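You operate a simulated robot arm through the tools that you are given. There is no shell and no other tool. Be economical: measure what you need, move in short steps, check, and stop when the job is done.

The job below is to be done with a simulated robot arm. You get a single attempt, and the scene is never put back.

Task
Shut both valves of the strainer block and take both strainers out.
Fine: valves first, then latches; clogged one in the short black tray, the other in the long white tray.

It is judged by the outcome, as a careful person would: the job done as asked, and still so three seconds after it is handed in. It fails if anything else is knocked over, pushed out of place, dropped, spilled or broken.

Robot
A 6-joint arm with a two-finger parallel gripper, fixed in place. Base frame: the origin is at the foot of the arm, x ahead of it, y to its left, z up; the work surface is at about z = 0. Units: mm, rad, N and s.
With the tool pointing down near the work surface it reaches from about 180 to 460 mm from the base axis. Its first joint turns from -1.222 to 1.222 rad. Payload 1.9 kg.
The TCP is the grasp point between the finger pads, 23 mm short of the fingertips. In the tool frame z runs along the fingers and y along their closing line. The gripper opens to 94 mm. The fingers are 38 mm wide and 10 mm thick; the gripper's body (54 by 96 mm) begins 39 mm behind the TCP.
Orientation is that of the tool frame in the base frame, as a unit quaternion [x, y, z, w]. With the fingers straight down and closing along the base's y, the tool's x points along the base's -x, its y along +y and its z along -z.

Tools
- The arm moves only by the tool step_arm. Its argument "steps" is one flat list of numbers, 7 for each row, row after row: the shift along the tool's x, y, z in mm, then the turn, a rotation vector about the tool's x, y, z in rad, then the finger opening in mm, from 0 to 94. In form: [tx, ty, tz, wx, wy, wz, gripper, tx, ty, tz, wx, wy, wz, gripper, ...]. A call has 1 to 10 rows; each row shifts and turns the commanded pose from where the row before left it, along the tool's axes as they then stand. A row lasts 0.2 s, in which the tool goes at most 50 mm and 0.15 rad; a call with a longer step from one row to the next is refused whole, and so is a gripper value outside its range. A pose out of reach is approached as far as the arm can. The call stops where the force on the tool passes 60 N (or 10 N more than at its start, if that is more) or the arm is blocked; 0.2 s more then pass. The fingers move at their own pace (about 108 mm/s each) and stop on an object; they squeeze with about 29 N. The grip force told is the motor's: it shows also when the fingers shut on nothing. Time passes only in rows, and 0.2 s behind the last, so rows that do not move let the fingers close. The reply holds the time, the measured pose of the TCP, the force on the tool along the base axes, the opening and the grip force, in the units named above and with some noise, with the torque about the TCP (base axes, N m) and any sound that the robot's microphone picked up.
- Cameras (640 x 400 px; columns grow to the right, rows downward): "scene" is fixed at [79.1, 331.9, 431.3]; the picture's right is [-0.53, -0.85, 0.00], its down [-0.44, 0.27, -0.86] and it looks along [0.73, -0.45, -0.51] (base axes); focal length 214 px, centre (320, 200). "wrist" rides on the gripper at [87, 16, -74] in the tool frame; the picture's right is [-0.18, 0.98, 0.00], its down [-0.58, -0.11, -0.81] and it looks along [-0.79, -0.15, 0.59] (tool axes); focal length 243 px, centre (320, 200). There is no depth. A picture from a camera that has moved, and an enlarged one, comes with that camera's place and axes in the base frame and with its lens.
- camera(camera): a new picture of that camera. No time passes.
- zoom(camera, box): a new picture of the part [left, top, right, bottom] of that camera's present view, enlarged. No time passes.
- finish_job(): hands the job in; it is judged then, once.

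Go step by step. Nothing tells you positions but the pictures and the camera data: compare them with the known pose of the tool, close in by small moves and look again before you grip or let go. The budget is 120 turns and 64 pictures, counting those below and the enlarged ones. Unless the task says otherwise, let go and move clear before handing in, and close with one line.

The tools are called after "Call:" as a command line: name --argument value ..., lists and objects as JSON in quotes. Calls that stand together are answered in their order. step_arm: Moves the arm, as the interface text tells. Its arguments: {"type":"object","properties":{"steps":{"type":"array","items":{"type":"number"}}},"required":["steps"]} The other tools are called the same way: camera (camera) takes a picture; zoom (camera, box) takes an enlarged picture of a part of a camera's view; finish_job () hands the job in.

At the start:

```text
time: 0.0
ee_pos: [306.2, 147.7, 317.3]
orientation: [0.001, 1.0, 0.0, 0.0]
ft_force: [0.4, 0.0, 0.1]
wrist_torque: [0.05, 0.03, 0.0]
width: 93.9
grip_force: 0.1
```

scene: 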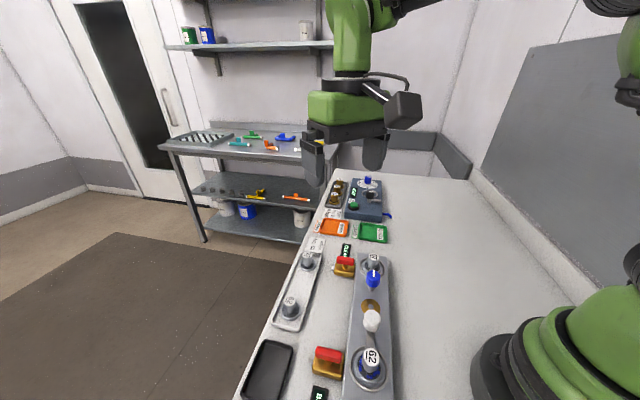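
wrist: 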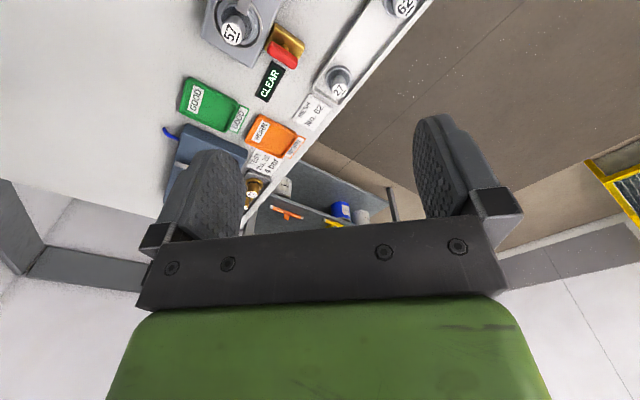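

I see a strainer block with two numbered strainers, red latches or valves, blue and white handles, and a black tray and a white tray. I'll enlarge the key regions first.

Call:
zoom --camera "scene" --box '[230, 230, 430, 400]'

Call:
zoom --camera "scene" --box '[290, 165, 410, 260]'

Call:
zoom --camera "wrist" --box '[150, 0, 450, 230]'

```text
2.35 times, centred on (330, 315) of scene
camera zoom: at [79.1, 331.9, 431.3], right [-0.53, -0.85, 0.0], down [-0.44, 0.27, -0.86], along [0.73, -0.45, -0.51], focal length 505 px, centre (296, -71)
```

zoom: 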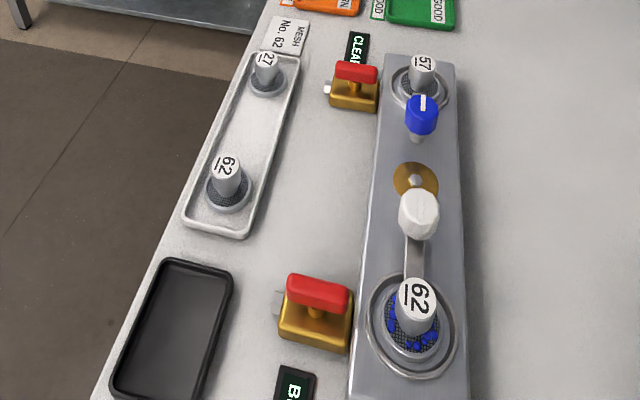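

```text
4.21 times, centred on (350, 212) of scene
camera zoom: at [79.1, 331.9, 431.3], right [-0.53, -0.85, 0.0], down [-0.44, 0.27, -0.86], along [0.73, -0.45, -0.51], focal length 903 px, centre (194, 147)
```

zoom: 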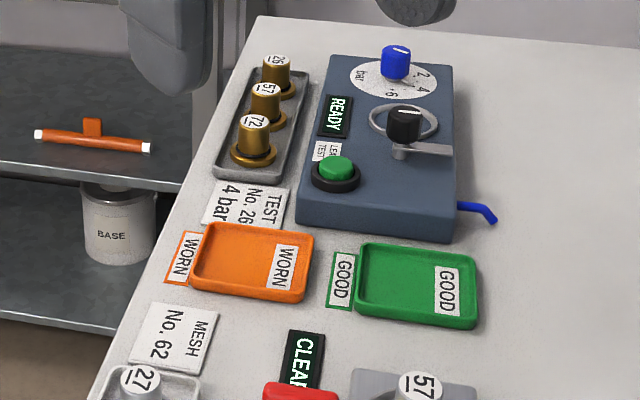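

```text
1.74 times, centred on (300, 115) of wrist
camera zoom: at [219.7, 162.4, 392.2], right [0.19, 0.98, 0.0], down [0.58, -0.11, 0.81], along [0.79, -0.15, -0.59], focal length 422 px, centre (355, 348)
```

zoom: 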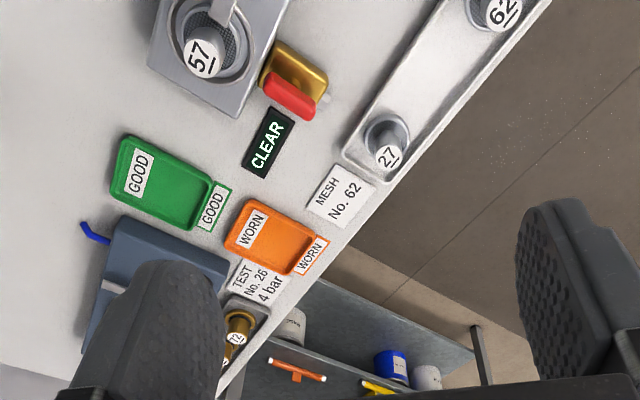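

The clogged strainer looks like the near one, 62, with blue debris. I need a closer look at the handles before deciding which are valves and which are latches.

Call:
zoom --camera "scene" --box '[300, 310, 420, 400]'

Call:
zoom --camera "scene" --box '[320, 240, 420, 315]'

```text
4.44 times, centred on (360, 355) of scene
camera zoom: at [79.1, 331.9, 431.3], right [-0.53, -0.85, 0.0], down [-0.44, 0.27, -0.86], along [0.73, -0.45, -0.51], focal length 953 px, centre (142, -489)
```

zoom: 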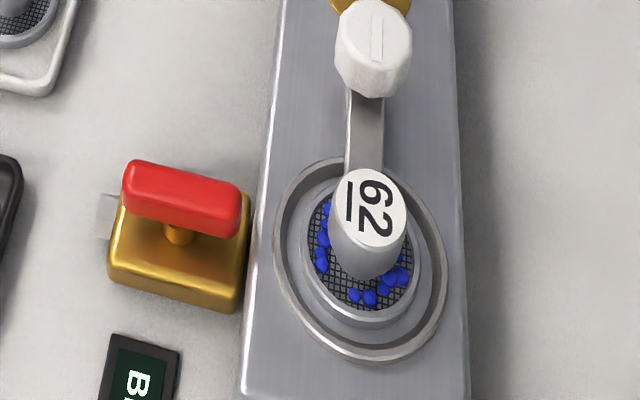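

```text
5.33 times, centred on (370, 278) of scene
camera zoom: at [79.1, 331.9, 431.3], right [-0.53, -0.85, 0.0], down [-0.44, 0.27, -0.86], along [0.73, -0.45, -0.51], focal length 1144 px, centre (53, -213)
```

zoom: 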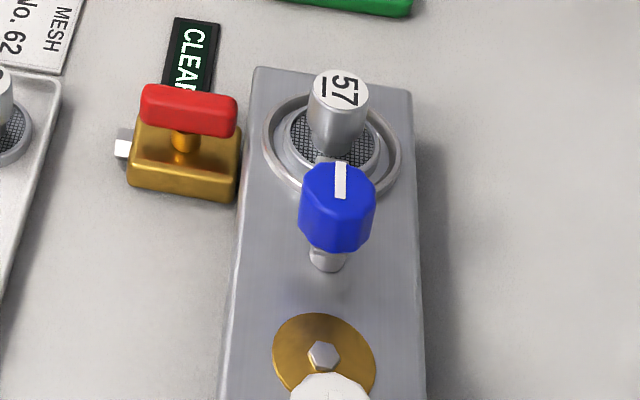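

Red T-handles on the brass bodies look like the valves, and the bars under the blue and white knobs look like latches over the strainers. The block runs at about 45° in the base frame. I'll turn the wrist so the camera looks across it.

Call:
step_arm --steps '[36, -2.6, 0, 0, 0, 0, 94, 36, -2.6, 0, 0, 0, 0, 94, 36, -2.6, 0, 0, 0, 0, 94, 0, 0, 0, 0, 0, -0.132, 94, 0, 0, 0, 0, 0, -0.132, 94, 0, 0, 0, 0, 0, -0.132, 94, 0, 0, 0, 0, 0, -0.132, 94, 0, 0, 0, 0, 0, -0.132, 94, 0, 0, 0, 0, 0, -0.132, 94]'

Call:
camera --camera "wrist"

```text
time: 2.0
ee_pos: [197.4, 139.1, 317.9]
orientation: [-0.386, 0.923, 0.0, 0.0]
ft_force: [0.2, 0.5, 0.2]
wrist_torque: [-0.02, 0.0, -0.03]
width: 94.1
grip_force: 0.0
```

```text
56 pictures are left
camera wrist: at [125.8, 88.3, 391.7], right [-0.57, 0.82, 0.0], down [0.49, 0.34, 0.81], along [0.66, 0.46, -0.59], focal length 243 px, centre (320, 200)
```

wrist: 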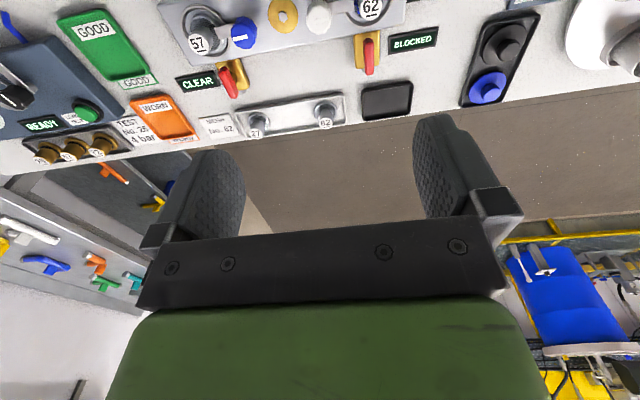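

The 62 strainer is marked BLOCKED and 57 CLEAR. The short black tray is empty, and another long black tray lies further along. I'll enlarge this view.

Call:
zoom --camera "wrist" --box '[150, 0, 310, 140]'

Call:
zoom --camera "wrist" --box '[290, 0, 450, 140]'

```text
2.86 times, centred on (230, 70) of wrist
camera zoom: at [125.8, 88.3, 391.7], right [-0.57, 0.82, 0.0], down [0.49, 0.34, 0.81], along [0.66, 0.46, -0.59], focal length 693 px, centre (577, 571)
```

zoom: 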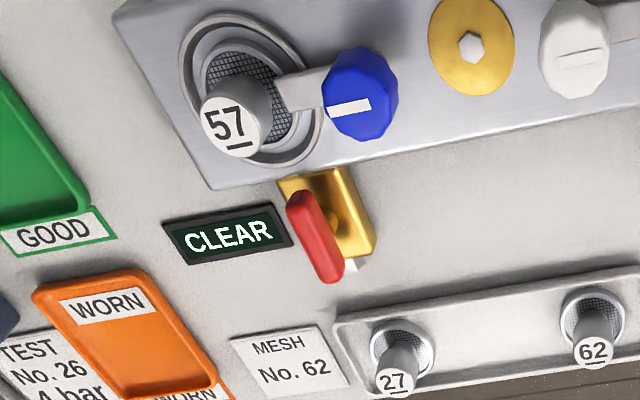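

```text
2.86 times, centred on (370, 70) of wrist
camera zoom: at [125.8, 88.3, 391.7], right [-0.57, 0.82, 0.0], down [0.49, 0.34, 0.81], along [0.66, 0.46, -0.59], focal length 693 px, centre (177, 571)
```

zoom: 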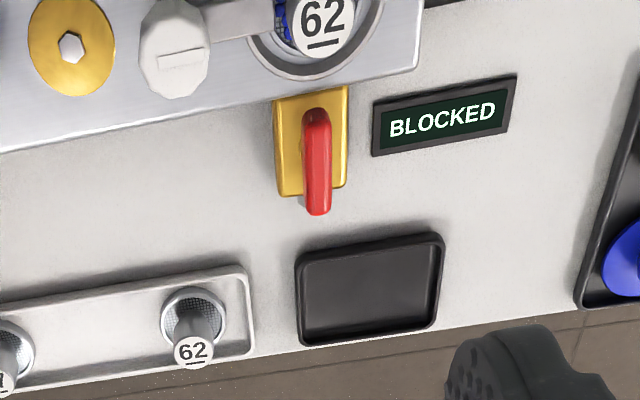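

Both valves are open, with handles along the pipe. The near handle is at about (212, 231, 40) and the far one at about (358, 85, 40). I'll go above the near valve and look.

Call:
step_arm --steps '[-15.2, 10.9, 40, 0, 0, 0, 60, -15.2, 10.9, 40, 0, 0, 0, 45, -15.2, 10.9, 40, 0, 0, 0, 45, -15.2, 10.9, 40, 0, 0, 0, 45, -15.2, 10.9, 38, 0, 0, 0, 45]'

Call:
camera --camera "wrist"

```text
time: 3.2
ee_pos: [209.8, 233.1, 119.8]
orientation: [-0.386, 0.923, 0.0, -0.001]
ft_force: [1.3, 0.2, -0.1]
wrist_torque: [0.01, -0.01, 0.03]
width: 44.7
grip_force: 0.1
```

```text
53 pictures are left
camera wrist: at [138.8, 181.0, 195.1], right [-0.57, 0.82, 0.0], down [0.49, 0.34, 0.81], along [0.66, 0.46, -0.59], focal length 243 px, centre (320, 200)
```

wrist: 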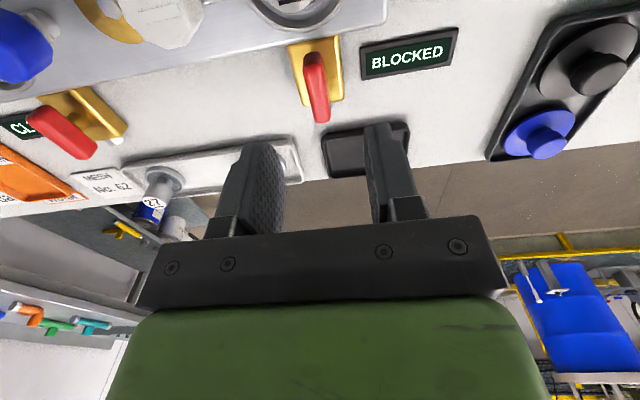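

The fingers line up with the handle. I'll correct by a few mm, go down, and check before gripping.

Call:
step_arm --steps '[2.8, -2.8, 20, 0, 0, 0, 45, 0, 0, 25, 0, 0, 0, 45, 0, 0, 20, 0, 0, 0, 45]'

Call:
zoom --camera "wrist" --box '[180, 40, 460, 240]'

Call:
zoom --camera "scene" --box '[270, 290, 410, 400]'

```text
time: 4.0
ee_pos: [210.7, 227.7, 54.1]
orientation: [-0.385, 0.923, 0.001, 0.001]
ft_force: [-0.2, -0.1, -0.5]
wrist_torque: [0.04, -0.02, 0.01]
width: 45.1
grip_force: 0.1
```

```text
2.00 times, centred on (320, 140) of wrist
camera zoom: at [138.9, 177.5, 128.9], right [-0.57, 0.82, 0.0], down [0.49, 0.34, 0.81], along [0.66, 0.46, -0.59], focal length 485 px, centre (320, 320)
```

zoom: 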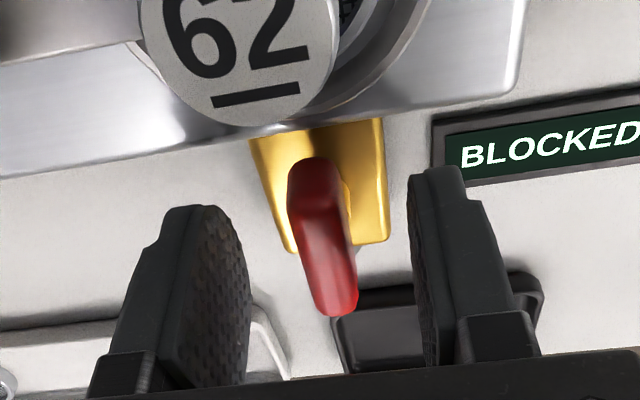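

```text
3.64 times, centred on (340, 345) of scene
camera zoom: at [79.1, 331.9, 431.3], right [-0.53, -0.85, 0.0], down [-0.44, 0.27, -0.86], along [0.73, -0.45, -0.51], focal length 780 px, centre (247, -327)
```

zoom: 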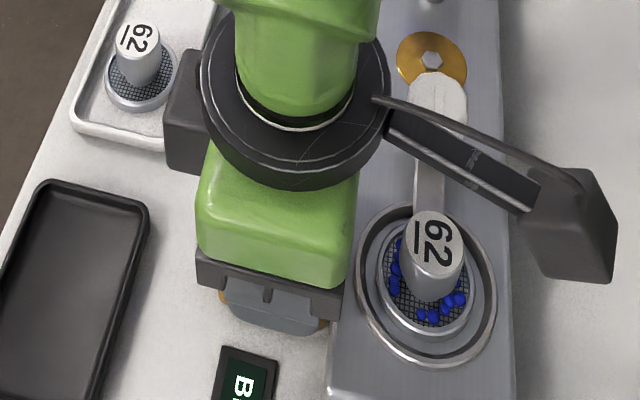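

The handle is centred between the fingers. I'll go down 3 mm and close on it.

Call:
step_arm --steps '[0, 0, 3, 0, 0, 0, 45, 0, 0, 0, 0, 0, 0, 5, 0, 0, 0, 0, 0, 0, 5, 0, 0, 0, 0, 0, 0, 5]'

Call:
zoom --camera "wrist" --box '[180, 40, 460, 240]'

```text
time: 5.0
ee_pos: [212.2, 228.7, 51.7]
orientation: [-0.385, 0.923, 0.0, 0.0]
ft_force: [-14.9, 18.2, -5.6]
wrist_torque: [0.07, 0.1, -0.23]
width: 15.5
grip_force: 12.1
```

```text
2.00 times, centred on (320, 140) of wrist
camera zoom: at [139.4, 177.5, 126.0], right [-0.57, 0.82, 0.0], down [0.49, 0.34, 0.81], along [0.66, 0.46, -0.59], focal length 485 px, centre (320, 320)
```

zoom: 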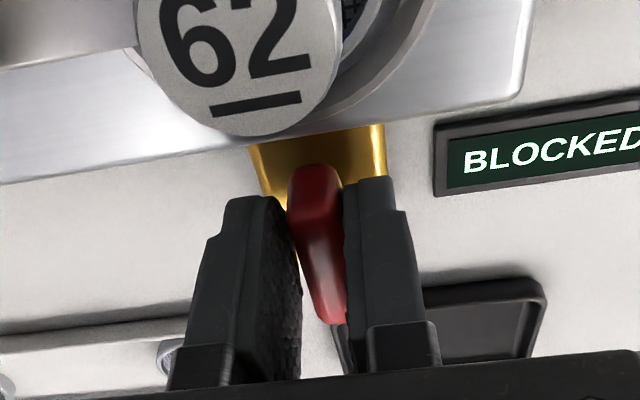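

The right finger touches first, so I'll shift the tool a little along its +y to centre the handle and let it close.

Call:
step_arm --steps '[0, 1.5, 0, 0, 0, 0, 5, 0, 1, 0, 0, 0, 0, 5, 0, 0, 0, 0, 0, 0, 5]'

```text
time: 5.8
ee_pos: [211.1, 229.1, 51.7]
orientation: [-0.385, 0.923, 0.0, 0.0]
ft_force: [-3.5, 6.1, 9.4]
wrist_torque: [-0.75, 0.77, -0.23]
width: 13.0
grip_force: 45.0
```

It's gripped at 13 mm. I'll turn clockwise a little and watch the torque.

Call:
step_arm --steps '[0, 0, 0, 0, 0, 0.1, 5, 0, 0, 0, 0, 0, 0.1, 5]'

Call:
zoom --camera "wrist" --box '[180, 40, 460, 240]'

```text
time: 6.4
ee_pos: [210.1, 228.7, 51.6]
orientation: [-0.291, 0.957, 0.0, 0.0]
ft_force: [-22.9, 7.1, 13.6]
wrist_torque: [0.73, -0.88, 0.04]
width: 13.0
grip_force: 45.1
```

```text
2.00 times, centred on (320, 140) of wrist
camera zoom: at [129.7, 194.2, 126.1], right [-0.39, 0.92, 0.0], down [0.54, 0.23, 0.81], along [0.74, 0.32, -0.59], focal length 485 px, centre (320, 320)
```

zoom: 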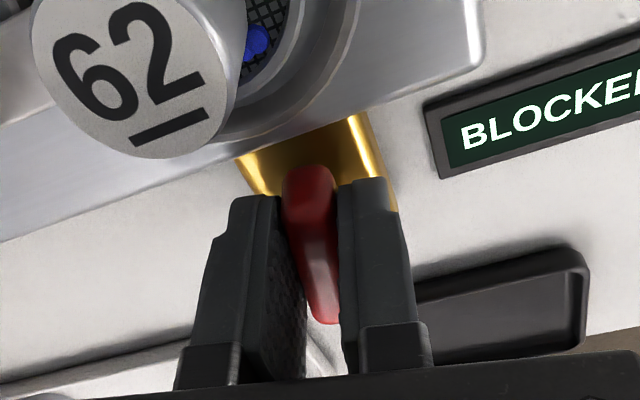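

The handle turns with the tool. A side force shows my axis is a little off, so I'll correct as I go.

Call:
step_arm --steps '[2, 2, 0, 0, 0, 0.1, 5, 0.3, 0.3, 0, 0, 0, 0.1, 5, 0.3, 0.3, 0, 0, 0, 0.1, 5]'

```text
time: 7.2
ee_pos: [209.8, 230.1, 51.0]
orientation: [-0.144, 0.99, 0.002, 0.002]
ft_force: [42.0, -32.8, 26.5]
wrist_torque: [-0.55, -0.81, -0.14]
width: 12.7
grip_force: 44.9
```

That overcorrected, so I'll back off a little before going on.

Call:
step_arm --steps '[-1.2, -1.8, -0.4, 0, 0, 0, 5, 0, 0, 0, 0, 0, 0, 5]'

```text
time: 7.8
ee_pos: [210.5, 230.2, 52.2]
orientation: [-0.146, 0.989, 0.001, 0.001]
ft_force: [18.1, -4.3, 7.5]
wrist_torque: [0.26, -1.7, -0.03]
width: 12.9
grip_force: 44.9
```

Call:
step_arm --steps '[-0.8, -0.4, 0, 0, 0, 0.1, 5, 0, 0, 0, 0, 0, 0.1, 5, 0, 0, 0, 0, 0, 0.1, 5]'

```text
time: 8.6
ee_pos: [210.1, 231.5, 51.5]
orientation: [-0.002, 1.0, 0.002, 0.002]
ft_force: [1.9, 4.5, -3.5]
wrist_torque: [-0.62, 0.49, 0.0]
width: 12.9
grip_force: 44.8
stopped in row 3: the force on the tool passed its limit at 66 N (the readings are from after the stop); the commanded pose is now the measured one
```

A force spike stopped the move, about half way through the turn. The force has relaxed, so I'll continue in smaller increments.

Call:
step_arm --steps '[0, 0, 0, 0, 0, 0.06, 5, 0, 0, 0, 0, 0, 0.06, 5]'

Call:
zoom --camera "wrist" --box '[180, 40, 460, 240]'

```text
time: 9.2
ee_pos: [210.0, 231.1, 51.5]
orientation: [0.059, 0.998, 0.002, 0.001]
ft_force: [-9.1, 9.0, -4.5]
wrist_torque: [-0.72, -1.26, 0.01]
width: 12.8
grip_force: 45.2
```

```text
2.00 times, centred on (320, 140) of wrist
camera zoom: at [126.0, 256.4, 125.5], right [0.3, 0.95, 0.01], down [0.56, -0.18, 0.81], along [0.77, -0.24, -0.59], focal length 485 px, centre (320, 320)
```

zoom: 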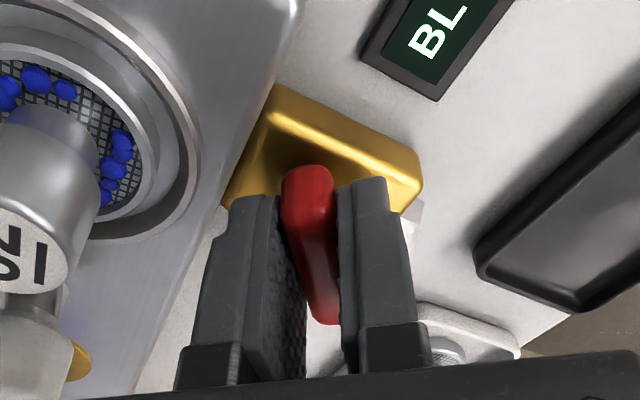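

Call:
step_arm --steps '[0, 0, 0, 0, 0, 0.06, 5, 0, 0, 0, 0, 0, 0.06, 5, 0, 0, 0, 0, 0, 0.06, 5, 0, 0, 0, 0, 0, 0.06, 5]'

```text
time: 10.2
ee_pos: [210.8, 232.8, 50.8]
orientation: [0.177, 0.984, 0.003, 0.002]
ft_force: [-13.9, 40.3, -26.2]
wrist_torque: [-0.42, 0.03, 0.09]
width: 13.2
grip_force: 45.2
```

Call:
step_arm --steps '[0.8, 1, 0.4, 0, 0, 0, 5, 0, 0, 0, 0, 0, 0.06, 5, 0, 0, 0, 0, 0, 0.06, 5]'

```text
time: 11.0
ee_pos: [210.3, 232.5, 51.7]
orientation: [0.237, 0.972, 0.004, 0.002]
ft_force: [-2.0, 11.3, 19.2]
wrist_torque: [-0.65, 0.21, 0.02]
width: 13.0
grip_force: 44.8
```

Call:
step_arm --steps '[0, 0, 0, 0, 0, 0.06, 5, 0, 0, 0, 0, 0, 0.06, 5, 0, 0, 0, 0, 0, 0.06, 5]'

```text
time: 11.8
ee_pos: [212.1, 231.2, 52.3]
orientation: [0.323, 0.946, 0.005, 0.001]
ft_force: [8.8, 19.6, -0.8]
wrist_torque: [-1.26, -0.79, 0.06]
width: 13.2
grip_force: 45.0
```

Call:
step_arm --steps '[0, 0.4, 0, 0, 0, 0.06, 5, 0, 0, 0, 0, 0, 0.06, 5]'

Call:
zoom --camera "wrist" --box '[180, 40, 460, 240]'

Call:
zoom --camera "scene" --box '[270, 290, 410, 400]'

```text
time: 12.4
ee_pos: [210.7, 233.1, 51.4]
orientation: [0.379, 0.925, 0.003, 0.0]
ft_force: [13.4, 9.3, 10.1]
wrist_torque: [-1.25, -0.57, 0.04]
width: 12.8
grip_force: 45.1
```

```text
2.00 times, centred on (320, 140) of wrist
camera zoom: at [160.5, 303.9, 125.9], right [0.82, 0.57, 0.01], down [0.33, -0.49, 0.8], along [0.46, -0.66, -0.59], focal length 485 px, centre (320, 320)
```

zoom: 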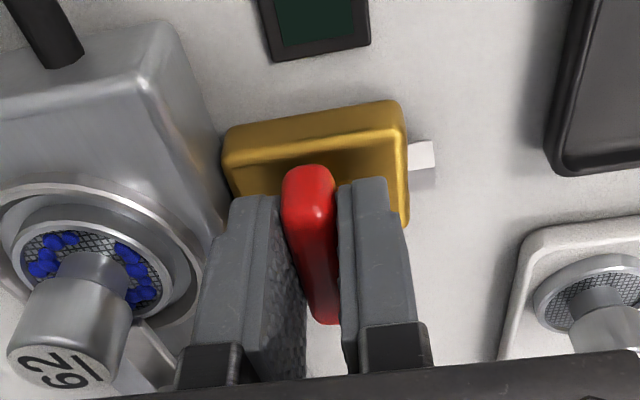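

```text
3.64 times, centred on (340, 345) of scene
camera zoom: at [79.1, 331.9, 431.3], right [-0.53, -0.85, 0.0], down [-0.44, 0.27, -0.86], along [0.73, -0.45, -0.51], focal length 780 px, centre (247, -327)
```

zoom: 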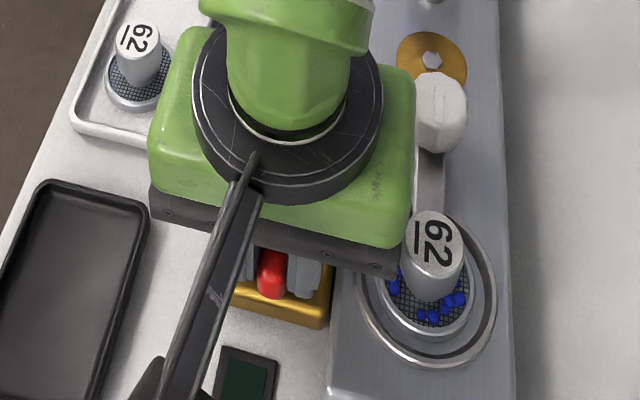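

The valve is turned a quarter and its display has gone dark, so it looks shut. I'll open a little, lift straight up and check.

Call:
step_arm --steps '[0, 0, 0, 0, 0, 0, 28, 0, 0, 0, 0, 0, 0, 28, 0, 0, -20, 0, 0, 0, 28, 0, 0, -40, 0, 0, 0, 40, 0, 0, -40, 0, 0, 0, 45]'

Call:
camera --camera "wrist"

```text
time: 13.6
ee_pos: [206.9, 235.1, 153.2]
orientation: [0.378, 0.926, 0.002, 0.0]
ft_force: [-0.3, -0.2, -0.5]
wrist_torque: [0.0, -0.02, 0.0]
width: 44.9
grip_force: 0.0
```

```text
45 pictures are left
camera wrist: at [157.6, 305.5, 227.7], right [0.82, 0.57, 0.0], down [0.34, -0.49, 0.8], along [0.46, -0.66, -0.59], focal length 243 px, centre (320, 200)
```

wrist: 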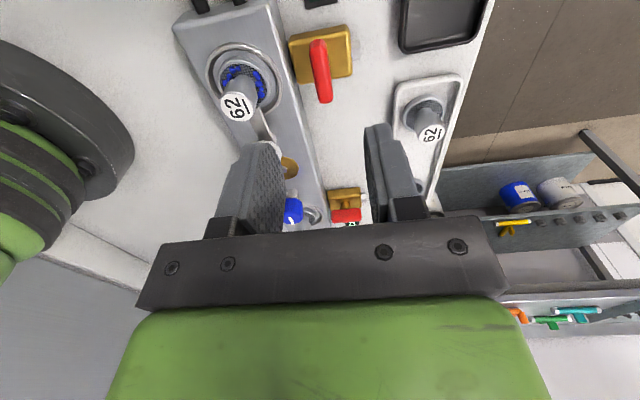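

The near handle now lies across the pipe. Next I'll go to the far valve at about (358, 84.5), turning the wrist back.

Call:
step_arm --steps '[-42.6, 0, 0, 0, 0, 0, 45, -42.6, 0, 0, 0, 0, 0, 45, -42.6, 0, 0, 0, 0, 0, 45, -42.6, 0, 0, 0, 0, 0, 45, -42.4, 0, 0, 0, 0, 0, 45, 0, 0, 0, 0, 0, -0.14, 45, 0, 0, 0, 0, 0, -0.14, 45, 0, 0, 0, 0, 0, -0.14, 45, 0, 0, 0, 0, 0, -0.14, 45, 0, 0, 0, 0, 0, -0.14, 45]'

Call:
step_arm --steps '[0, 0, 0, 0, 0, -0.145, 45, 0, 0, 0, 0, 0, -0.145, 45, 0, 0, 0, 0, 0, -0.145, 45, 0, 0, 0, 0, 0, -0.145, 45, 0, 0, 0, 0, 0, -0.145, 45, 0, 0, 0, 0, 0, -0.145, 45, 0, 0, 33, 0, 0, 0, 45]'

Call:
camera --camera "wrist"

```text
time: 15.8
ee_pos: [360.2, 82.5, 150.5]
orientation: [0.037, 0.999, 0.002, 0.001]
ft_force: [-0.4, -0.4, 0.7]
wrist_torque: [0.02, 0.0, -0.01]
width: 44.8
grip_force: 0.0
```

```text
time: 17.4
ee_pos: [361.4, 81.9, 118.2]
orientation: [-0.388, 0.922, 0.001, 0.003]
ft_force: [-0.1, 0.7, 0.3]
wrist_torque: [0.04, 0.0, 0.01]
width: 45.0
grip_force: 0.1
```

```text
44 pictures are left
camera wrist: at [288.9, 30.7, 191.8], right [-0.57, 0.82, 0.0], down [0.48, 0.33, 0.81], along [0.66, 0.47, -0.59], focal length 243 px, centre (320, 200)
```

wrist: 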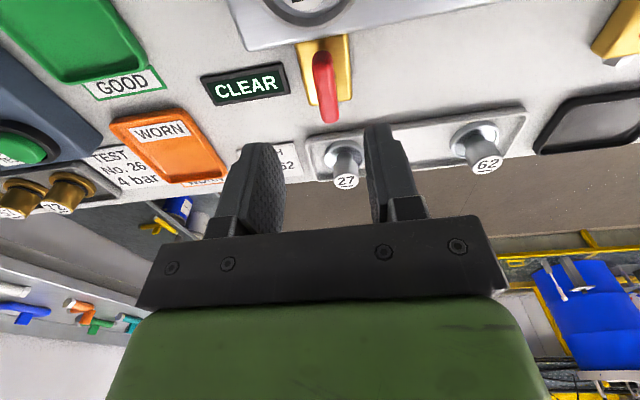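

The handle is about 3 mm to the tool's +y. I'll correct, go down to the same height as before and close.

Call:
step_arm --steps '[0, 3.2, 22, 0, 0, 0, 45, 0, 0, 24, 0, 0, 0, 45, 0, 0, 20, 0, 0, 0, 45, 0, 0, 0, 0, 0, 0, 24]'

Call:
zoom --camera "wrist" --box '[180, 40, 460, 240]'

```text
time: 18.4
ee_pos: [359.6, 85.0, 50.8]
orientation: [-0.387, 0.922, 0.002, 0.003]
ft_force: [-0.2, -0.3, 0.1]
wrist_torque: [0.02, 0.04, 0.0]
width: 24.2
grip_force: 0.0
```

```text
2.00 times, centred on (320, 140) of wrist
camera zoom: at [287.0, 33.9, 125.0], right [-0.57, 0.82, 0.0], down [0.48, 0.33, 0.81], along [0.66, 0.46, -0.59], focal length 485 px, centre (320, 320)
```

zoom: 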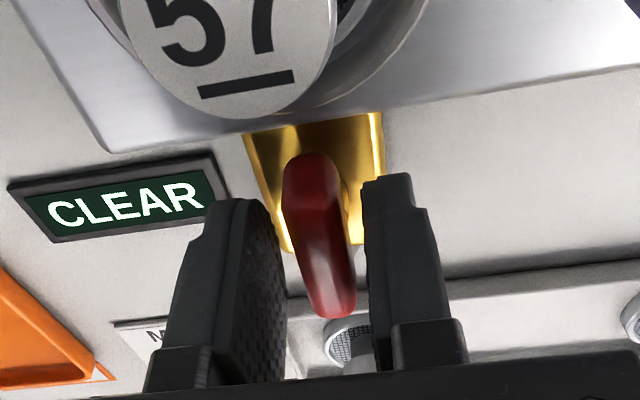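

Call:
step_arm --steps '[1.5, 0, 0, 0, 0, 0, 24, 0, 0, 0, 0, 0, 0, 5, 0, 0, 0, 0, 0, 0, 5]'

```text
time: 19.2
ee_pos: [358.1, 85.3, 50.5]
orientation: [-0.386, 0.922, 0.003, 0.001]
ft_force: [-10.2, 12.3, 0.8]
wrist_torque: [-0.2, -0.42, -0.38]
width: 12.7
grip_force: 45.1
```

It's gripped. I'll turn clockwise in small increments with checks, as before.

Call:
step_arm --steps '[0, 0.6, 0, 0, 0, 0.06, 5, 0, 0.3, 0, 0, 0, 0.06, 5, 0, 0, 0, 0, 0, 0.06, 5]'

```text
time: 20.0
ee_pos: [357.9, 85.3, 50.8]
orientation: [-0.302, 0.953, 0.002, 0.002]
ft_force: [1.6, 9.7, -23.0]
wrist_torque: [-0.19, -0.7, 0.03]
width: 13.0
grip_force: 45.4
```

Call:
step_arm --steps '[0, 0, 0.3, 0, 0, 0.06, 5, 0, 0, 0, 0, 0, 0.06, 5, 0, 0, 0, 0, 0, 0.06, 5, 0, 0, 0, 0, 0, 0.06, 5]'

```text
time: 21.0
ee_pos: [357.9, 84.8, 51.0]
orientation: [-0.185, 0.983, 0.002, 0.002]
ft_force: [2.1, -6.7, -28.0]
wrist_torque: [-0.1, -1.1, -0.02]
width: 13.0
grip_force: 44.9
```

Call:
step_arm --steps '[0, 0, 0.4, 0, 0, 0.06, 5, 0, 0, 0, 0, 0, 0.06, 5, 0, 0, 0, 0, 0, 0.06, 5, 0, 0, 0, 0, 0, 0.06, 5]'

```text
time: 22.0
ee_pos: [357.7, 86.3, 50.6]
orientation: [-0.066, 0.998, 0.003, 0.002]
ft_force: [-16.9, -11.1, 8.8]
wrist_torque: [-0.47, -1.24, 0.01]
width: 13.1
grip_force: 45.2
```

Call:
step_arm --steps '[0.3, -0.3, 0, 0, 0, 0.06, 5, 0, 0, 0, 0, 0, 0.06, 5, 0, 0, 0, 0, 0, 0.06, 5, 0, 0, 0, 0, 0, 0.06, 5]'

```text
time: 23.0
ee_pos: [357.2, 86.1, 51.6]
orientation: [0.054, 0.999, 0.003, 0.0]
ft_force: [-3.7, 15.1, -0.3]
wrist_torque: [-0.53, 0.83, 0.03]
width: 12.7
grip_force: 44.6
```

Call:
step_arm --steps '[0, 0.3, 0, 0, 0, 0.06, 5, 0, 0, 0, 0, 0, 0.06, 5, 0, 0, 0, 0, 0, 0.06, 5, 0, 0, 0, 0, 0, 0.06, 5]'

```text
time: 24.0
ee_pos: [357.9, 86.8, 50.5]
orientation: [0.173, 0.985, 0.003, 0.002]
ft_force: [1.2, 35.1, -20.0]
wrist_torque: [-0.64, -0.54, 0.03]
width: 13.0
grip_force: 45.4
```

Call:
step_arm --steps '[0.3, 0.9, 0.3, 0, 0, 0.06, 5, 0, 0, 0, 0, 0, 0.06, 5, 0, 0, 0, 0, 0, 0.06, 5]'

```text
time: 24.8
ee_pos: [358.4, 85.8, 51.1]
orientation: [0.262, 0.965, 0.003, 0.001]
ft_force: [-14.6, 22.9, 20.1]
wrist_torque: [-0.83, -0.34, 0.02]
width: 13.2
grip_force: 44.8
```

Call:
step_arm --steps '[0.7, 0.4, 0, 0, 0, 0.06, 5, 0, 0, 0, 0, 0, 0.06, 5, 0, 0, 0, 0, 0, 0.06, 5]'

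```text
time: 25.6
ee_pos: [358.3, 86.4, 50.8]
orientation: [0.347, 0.938, 0.004, 0.002]
ft_force: [9.0, 10.5, 11.7]
wrist_torque: [0.4, 1.45, -0.01]
width: 13.1
grip_force: 45.4
```

Call:
step_arm --steps '[0, 0, 0, 0, 0, 0.05, 5, 0, 0, 0, 0, 0, 0.03, 5]'

Call:
camera --camera "scene"

```text
time: 26.2
ee_pos: [358.3, 85.9, 50.3]
orientation: [0.383, 0.924, 0.002, 0.0]
ft_force: [-2.6, 2.5, 19.1]
wrist_torque: [-1.36, -0.51, 0.14]
width: 12.8
grip_force: 44.6
```

```text
42 pictures are left
```

scene: 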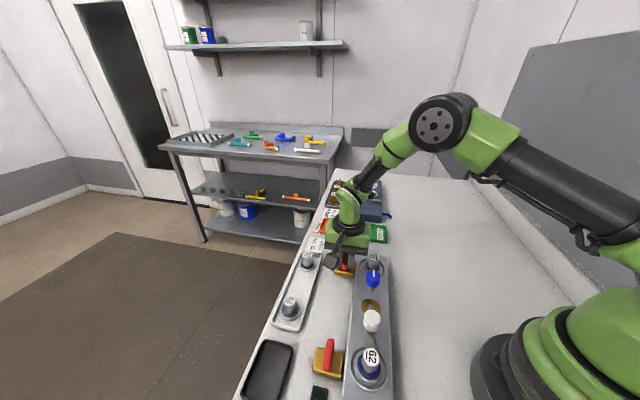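

The turn is complete. I'll release, lift and check both valves.

Call:
step_arm --steps '[0, 0, 0, 0, 0, 0, 28, 0, 0, 0, 0, 0, 0, 28, 0, 0, -20, 0, 0, 0, 28, 0, 0, -40, 0, 0, 0, 40, 0, 0, -45, 0, 0, 0, 40]'

Call:
camera --camera "wrist"

Call:
zoom --camera "scene" --box '[290, 230, 410, 400]'

```text
time: 27.4
ee_pos: [358.8, 85.2, 157.8]
orientation: [0.383, 0.924, 0.003, 0.001]
ft_force: [0.3, 0.2, -0.4]
wrist_torque: [-0.01, 0.01, 0.0]
width: 40.0
grip_force: 0.0
```

```text
41 pictures are left
camera wrist: at [309.0, 156.8, 231.2], right [0.83, 0.56, 0.0], down [0.33, -0.49, 0.8], along [0.45, -0.66, -0.59], focal length 243 px, centre (320, 200)
```

wrist: 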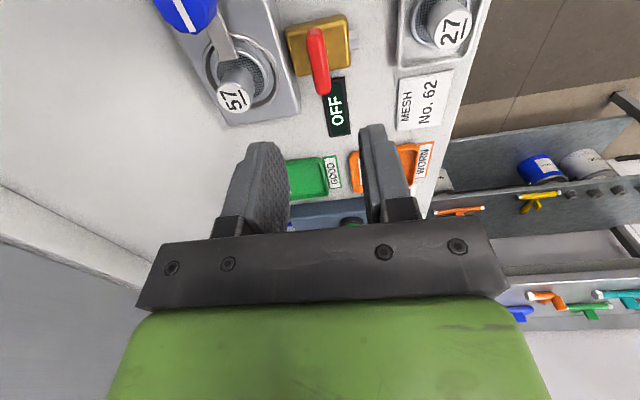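

```text
2.35 times, centred on (350, 315) of scene
camera zoom: at [79.1, 331.9, 431.3], right [-0.53, -0.85, 0.0], down [-0.44, 0.27, -0.86], along [0.73, -0.45, -0.51], focal length 505 px, centre (249, -71)
```

zoom: 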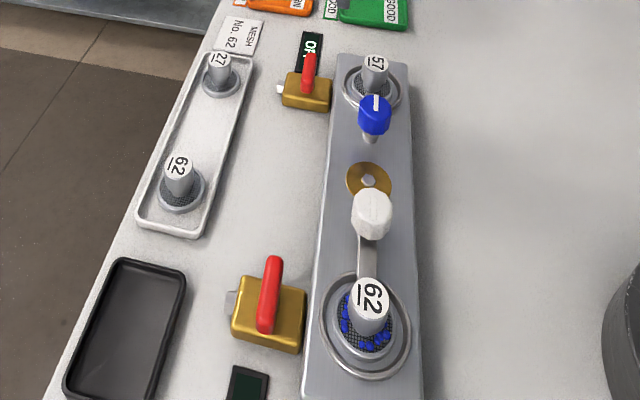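

Both handles now lie across and the far display reads OFF. Next are the latches, so I'll move above the blue knob at about (275, 80) with the fingers closing across the block.

Call:
step_arm --steps '[18.5, -21.2, 0, 0, 0, 0, 45, 18.5, -21.2, 0, 0, 0, 0, 45, 18.5, -21.2, 0, 0, 0, 0, 45, 0, 0, 18, 0, 0, 0, 45, 0, 0, 18, 0, 0, 0, 45]'

Call:
camera --camera "wrist"

Call:
zoom --camera "wrist" --box '[240, 20, 400, 120]'

```text
time: 28.6
ee_pos: [273.4, 80.8, 119.5]
orientation: [0.384, 0.923, 0.003, 0.0]
ft_force: [0.1, 0.3, -0.8]
wrist_torque: [0.0, 0.03, -0.02]
width: 45.1
grip_force: 0.2
```

```text
39 pictures are left
camera wrist: at [223.2, 152.7, 193.6], right [0.83, 0.56, 0.01], down [0.33, -0.49, 0.8], along [0.46, -0.66, -0.59], focal length 243 px, centre (320, 200)
```

wrist: 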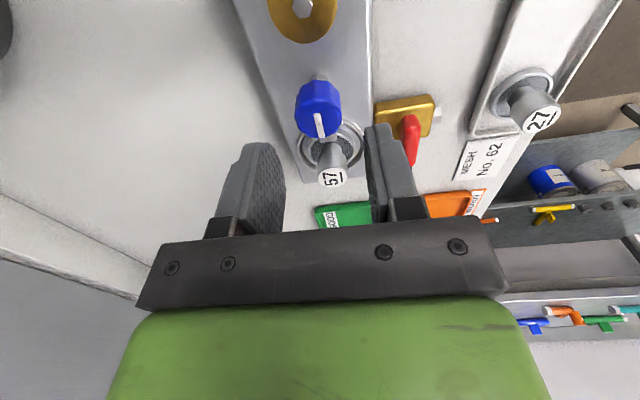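

```text
4.00 times, centred on (320, 70) of wrist
camera zoom: at [223.2, 152.7, 193.6], right [0.83, 0.56, 0.01], down [0.33, -0.49, 0.8], along [0.46, -0.66, -0.59], focal length 970 px, centre (320, 720)
```

zoom: 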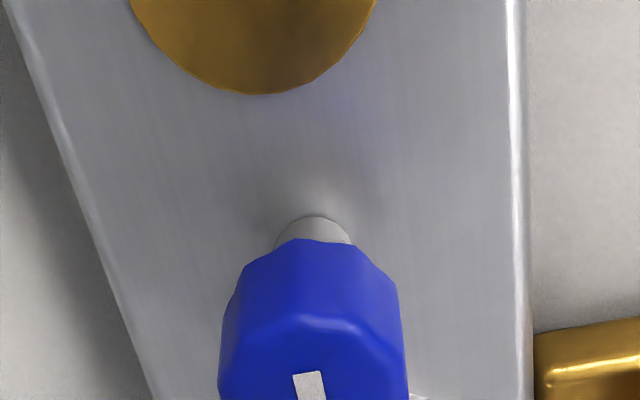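

The knob is within about 1.5 mm of the tool axis. I'll go down and close on it.

Call:
step_arm --steps '[-0.5, -1.4, 20, 0, 0, 0, 45, 0, 0, 20, 0, 0, 0, 45, 0, 0, 7, 0, 0, 0, 45, 0, 0, 0, 0, 0, 0, 30]'

Call:
zoom --camera "wrist" --box '[180, 40, 460, 240]'

Call:
zoom --camera "scene" --box '[310, 220, 430, 310]'

```text
time: 29.6
ee_pos: [273.2, 79.6, 71.6]
orientation: [0.384, 0.923, 0.002, 0.0]
ft_force: [0.3, 0.5, 0.4]
wrist_torque: [0.01, 0.01, 0.0]
width: 30.1
grip_force: 0.1
```

```text
2.00 times, centred on (320, 140) of wrist
camera zoom: at [222.9, 151.4, 146.3], right [0.83, 0.56, 0.01], down [0.33, -0.49, 0.8], along [0.46, -0.66, -0.59], focal length 485 px, centre (320, 320)
```

zoom: 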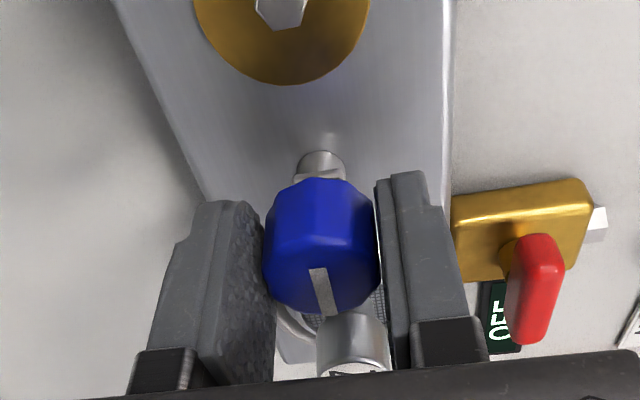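

```text
4.44 times, centred on (370, 265) of scene
camera zoom: at [79.1, 331.9, 431.3], right [-0.53, -0.85, 0.0], down [-0.44, 0.27, -0.86], along [0.73, -0.45, -0.51], focal length 953 px, centre (98, -89)
```

zoom: 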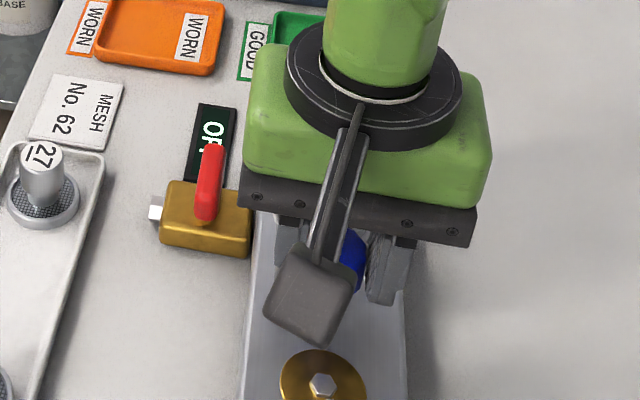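

It's centred. I'll close and try a small counter-clockwise turn.

Call:
step_arm --steps '[0, 0, 0, 0, 0, 0, 10, 0, 0, 0, 0, 0, 0, 10, 0, 0, 0, 0, 0, -0.06, 10, 0, 0, 0, 0, 0, -0.06, 10, 0, 0, 0, 0, 0, -0.06, 10]'

Call:
zoom --camera "wrist" --box '[180, 40, 460, 240]'

```text
time: 30.8
ee_pos: [272.3, 80.3, 72.0]
orientation: [0.298, 0.954, 0.003, 0.001]
ft_force: [14.4, 8.6, -1.5]
wrist_torque: [-0.14, 0.63, -0.19]
width: 27.2
grip_force: 44.8
```

```text
2.00 times, centred on (320, 140) of wrist
camera zoom: at [210.8, 141.9, 146.5], right [0.71, 0.7, 0.01], down [0.41, -0.42, 0.81], along [0.57, -0.57, -0.59], focal length 485 px, centre (320, 320)
```

zoom: 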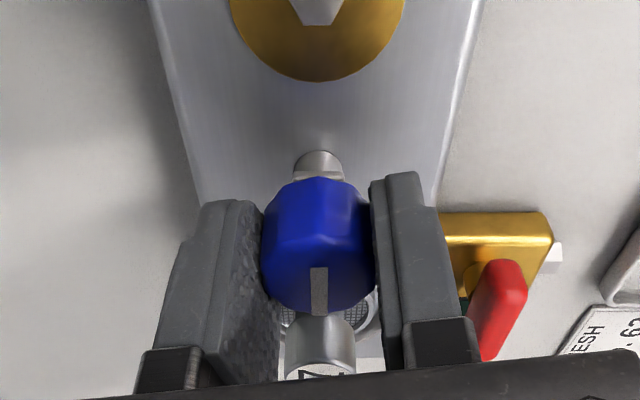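

The white mark appears to have stayed fixed in the world while the tool turned, with some resistance. I'll try the other direction.

Call:
step_arm --steps '[0, 0, 0, 0, 0, 0.06, 10, 0, 0, 0, 0, 0, 0.06, 10, 0, 0, 0, 0, 0, 0.06, 10, 0, 0, 0, 0, 0, 0.06, 10, 0, 0, 0, 0, 0, 0.06, 10]'

Call:
zoom --camera "wrist" --box '[180, 40, 460, 240]'

```text
time: 32.0
ee_pos: [272.8, 80.3, 71.4]
orientation: [0.439, 0.899, 0.004, 0.001]
ft_force: [26.7, 18.7, -31.0]
wrist_torque: [-0.25, 0.68, -0.01]
width: 27.4
grip_force: 45.0
```

```text
2.00 times, centred on (320, 140) of wrist
camera zoom: at [232.1, 157.0, 147.0], right [0.89, 0.46, 0.01], down [0.27, -0.53, 0.8], along [0.37, -0.71, -0.59], focal length 485 px, centre (320, 320)
```

zoom: 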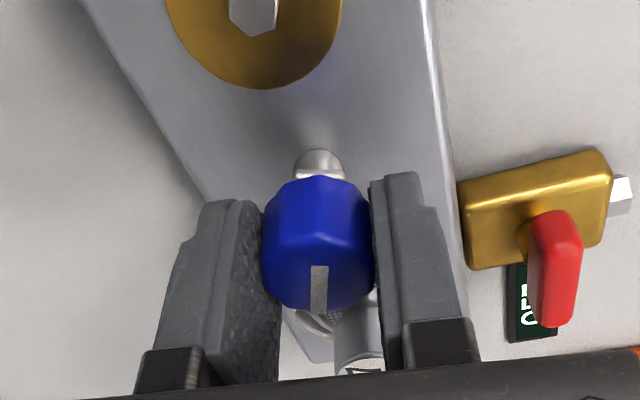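

Clockwise works, since the mark now follows the gripper. I'll continue clockwise.

Call:
step_arm --steps '[0, 0.8, 0.4, 0, 0, 0.06, 10, 0, 0, 0, 0, 0, 0.06, 10, 0, 0, 0, 0, 0, 0.06, 10, 0, 0, 0, 0, 0, 0.06, 10]'

```text
time: 33.0
ee_pos: [274.3, 78.5, 73.2]
orientation: [0.544, 0.839, 0.002, 0.0]
ft_force: [4.4, 6.3, 31.7]
wrist_torque: [0.01, 0.79, 0.03]
width: 27.2
grip_force: 45.2
```

Call:
step_arm --steps '[0, 0.2, -0.4, 0, 0, 0.06, 10, 0, 0, 0, 0, 0, 0.06, 10, 0, 0, 0, 0, 0, 0.06, 10, 0, 0, 0, 0, 0, 0.06, 10]'

Call:
zoom --camera "wrist" --box '[180, 40, 460, 240]'

```text
time: 34.0
ee_pos: [273.4, 79.6, 71.9]
orientation: [0.64, 0.768, 0.002, 0.0]
ft_force: [-1.5, -17.3, 20.0]
wrist_torque: [-0.79, 0.15, 0.0]
width: 27.0
grip_force: 45.1
```

```text
2.00 times, centred on (320, 140) of wrist
camera zoom: at [272.8, 166.6, 146.7], right [1.0, 0.0, 0.0], down [0.0, -0.6, 0.8], along [0.0, -0.8, -0.6], focal length 485 px, centre (320, 320)
```

zoom: 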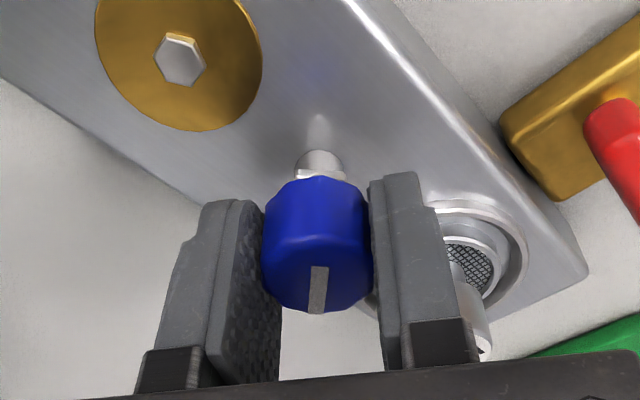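

Call:
step_arm --steps '[0, -0.3, 0, 0, 0, 0.06, 10, 0, 0, 0, 0, 0, 0.06, 10, 0, 0, 0, 0, 0, 0.06, 10, 0, 0, 0, 0, 0, 0.06, 10, 0, 0, 0, 0, 0, 0.06, 10]'

```text
time: 35.2
ee_pos: [271.2, 79.3, 72.0]
orientation: [0.749, 0.663, 0.0, -0.002]
ft_force: [-25.2, -21.9, 21.8]
wrist_torque: [0.35, -0.44, 0.03]
width: 27.1
grip_force: 45.1
```

Call:
step_arm --steps '[-0.8, -0.6, 0, 0, 0, 0.06, 10, 0, 0, 0, 0, 0, 0.06, 10, 0, 0, 0, 0, 0, 0.06, 10, 0, 0, 0, 0, 0, 0.06, 10]'

Call:
zoom --camera "wrist" --box '[180, 40, 460, 240]'

```text
time: 36.2
ee_pos: [271.9, 80.7, 72.1]
orientation: [0.821, 0.57, 0.001, -0.002]
ft_force: [-20.3, 15.2, -39.4]
wrist_torque: [-0.21, -0.68, 0.01]
width: 27.1
grip_force: 44.7
```

```text
2.00 times, centred on (320, 140) of wrist
camera zoom: at [317.2, 154.5, 146.3], right [0.86, -0.52, 0.0], down [-0.31, -0.51, 0.8], along [-0.42, -0.69, -0.59], focal length 485 px, centre (320, 320)
```

zoom: 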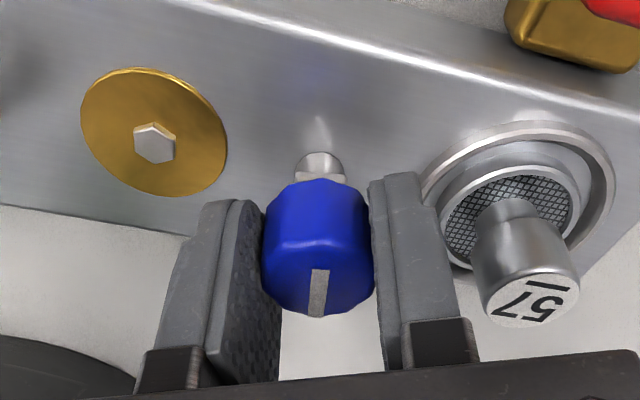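

The bar no longer covers strainer 57. I'll complete the quarter turn, then release and look.

Call:
step_arm --steps '[0.4, -0.6, 0.4, 0, 0, 0.06, 10, 0, 0, 0, 0, 0, 0.06, 10, 0, 0, 0, 0, 0, 0.06, 10, 0, 0, 0, 0, 0, 0.05, 10]'

Call:
step_arm --steps '[0, 0, 0, 0, 0, 0, 36, 0, 0, 0, 0, 0, 0, 42, 0, 0, -20, 0, 0, 0, 42, 0, 0, -40, 0, 0, 0, 42]'

Call:
zoom --camera "scene" --box '[310, 240, 430, 400]'

Call:
camera --camera "wrist"

```text
time: 37.2
ee_pos: [272.0, 80.0, 71.8]
orientation: [0.881, 0.472, 0.001, -0.001]
ft_force: [-24.1, 4.1, -6.2]
wrist_torque: [-0.4, 0.19, 0.9]
width: 27.3
grip_force: 45.2
```

```text
time: 38.2
ee_pos: [272.2, 81.0, 133.2]
orientation: [0.882, 0.472, 0.002, -0.001]
ft_force: [-0.1, 1.3, 0.8]
wrist_torque: [-0.02, -0.02, -0.02]
width: 41.9
grip_force: 0.1
```

```text
2.50 times, centred on (370, 320) of scene
camera zoom: at [79.1, 331.9, 431.3], right [-0.53, -0.85, 0.0], down [-0.44, 0.27, -0.86], along [0.73, -0.45, -0.51], focal length 536 px, centre (195, -100)
```

zoom: 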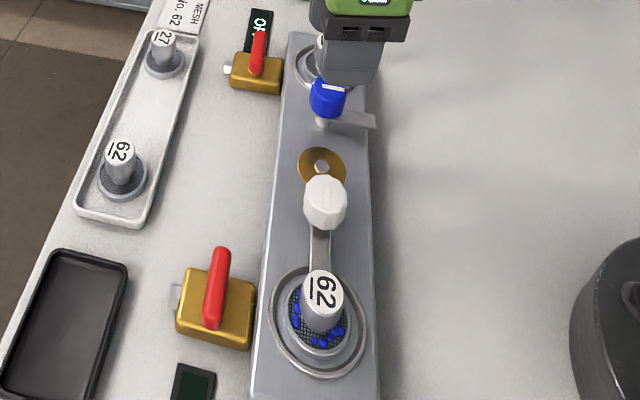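

```text
30 pictures are left
camera wrist: at [333.2, 142.0, 207.7], right [0.72, -0.7, 0.0], down [-0.42, -0.43, 0.8], along [-0.56, -0.57, -0.6], focal length 243 px, centre (320, 200)
```

wrist: 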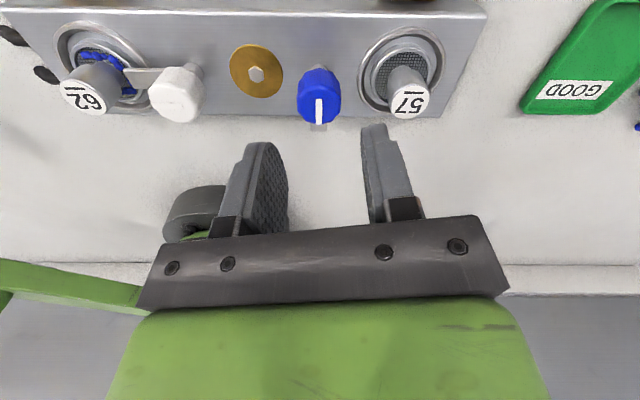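

The blue latch is off strainer 57, turned 90° to its stop. I'll go above the white knob at about (207, 147), turning the wrist back to a middle yaw.

Call:
step_arm --steps '[6.2, -30.3, 0, 0, 0, 0, 45, 6.2, -30.3, 0, 0, 0, 0, 45, 6.2, -30.3, 0, 0, 0, 0, 45, 0, 0, 0, 0, 0, -0.145, 45, 0, 0, 0, 0, 0, -0.145, 45, 0, 0, 0, 0, 0, -0.145, 45, 0, 0, 0, 0, 0, -0.145, 45, 0, 0, 0, 0, 0, -0.145, 45]'

Call:
step_arm --steps '[0, 0, 0, 0, 0, -0.145, 45, 0, 0, 0, 0, 0, -0.145, 45, 0, 0, 0, 0, 0, -0.145, 45, 0, 0, 0, 0, 0, -0.145, 45, 0, 0, 0, 0, 0, -0.1, 45, 0, 0, 12, 0, 0, 0, 45]'

Call:
camera --camera "wrist"

```text
time: 40.0
ee_pos: [205.2, 145.9, 131.5]
orientation: [0.655, 0.756, 0.004, -0.001]
ft_force: [-0.2, 0.0, 0.5]
wrist_torque: [0.01, -0.02, -0.02]
width: 44.8
grip_force: 0.1
```

```text
time: 41.4
ee_pos: [207.0, 145.3, 120.2]
orientation: [0.367, 0.93, 0.003, 0.0]
ft_force: [0.8, -0.2, 0.9]
wrist_torque: [0.01, -0.02, -0.01]
width: 45.1
grip_force: 0.1
```

```text
29 pictures are left
camera wrist: at [153.9, 215.2, 194.8], right [0.81, 0.59, 0.01], down [0.35, -0.48, 0.8], along [0.48, -0.65, -0.59], focal length 243 px, centre (320, 200)
```

wrist: 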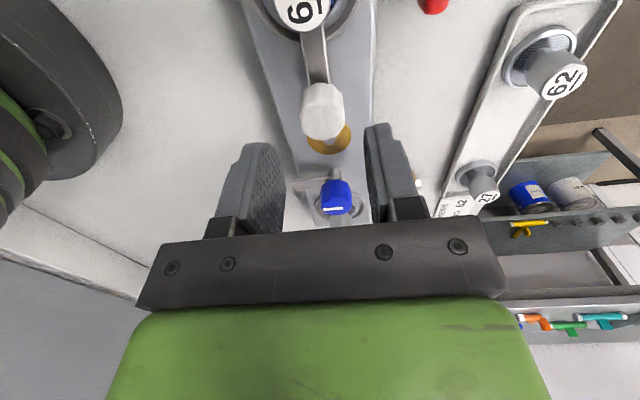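

The knob is centred under the tool. I'll go down and close.

Call:
step_arm --steps '[0, 0.5, 20, 0, 0, 0, 45, 0, 0, 20, 0, 0, 0, 45, 0, 0, 8, 0, 0, 0, 45, 0, 0, 0, 0, 0, 0, 32, 0, 0, 0, 0, 0, 0, 10, 0, 0, 0, 0, 0, 0, 10]'

Call:
zoom --camera "wrist" --box '[180, 40, 460, 240]'

```text
time: 42.8
ee_pos: [206.9, 146.8, 72.4]
orientation: [0.367, 0.93, 0.005, 0.001]
ft_force: [10.7, 13.0, -20.3]
wrist_torque: [-0.36, 0.44, 0.05]
width: 27.6
grip_force: 44.5
```

```text
2.00 times, centred on (320, 140) of wrist
camera zoom: at [154.2, 216.2, 146.6], right [0.81, 0.59, 0.01], down [0.35, -0.48, 0.8], along [0.48, -0.65, -0.59], focal length 485 px, centre (320, 320)
```

zoom: 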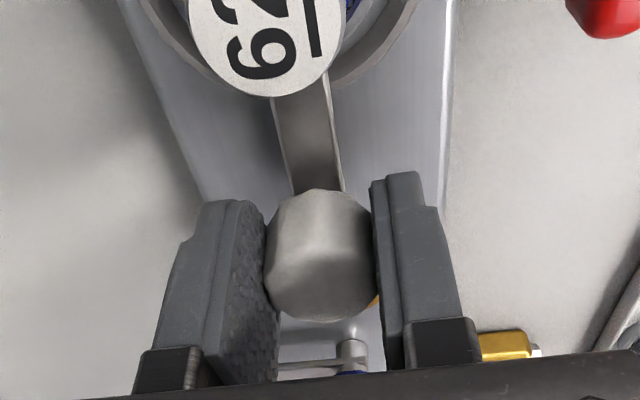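

It's gripped. I'll try a small clockwise turn first and watch the torque.

Call:
step_arm --steps '[0, 0.3, 0.2, 0, 0, 0.05, 10, 0, 0, 0, 0, 0, 0.05, 10, 0, 0, 0, 0, 0, 0.05, 10]'

Call:
zoom --camera "wrist" --box '[180, 40, 460, 240]'

```text
time: 43.6
ee_pos: [208.0, 146.0, 72.0]
orientation: [0.437, 0.899, 0.003, 0.001]
ft_force: [6.4, 12.1, 2.7]
wrist_torque: [-0.57, 0.29, 0.45]
width: 27.6
grip_force: 45.0
```

```text
2.00 times, centred on (320, 140) of wrist
camera zoom: at [166.0, 223.3, 146.9], right [0.89, 0.46, 0.01], down [0.27, -0.53, 0.8], along [0.38, -0.71, -0.59], focal length 485 px, centre (320, 320)
```

zoom: 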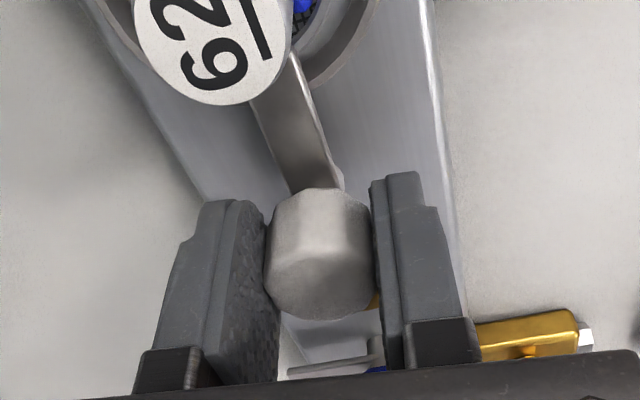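

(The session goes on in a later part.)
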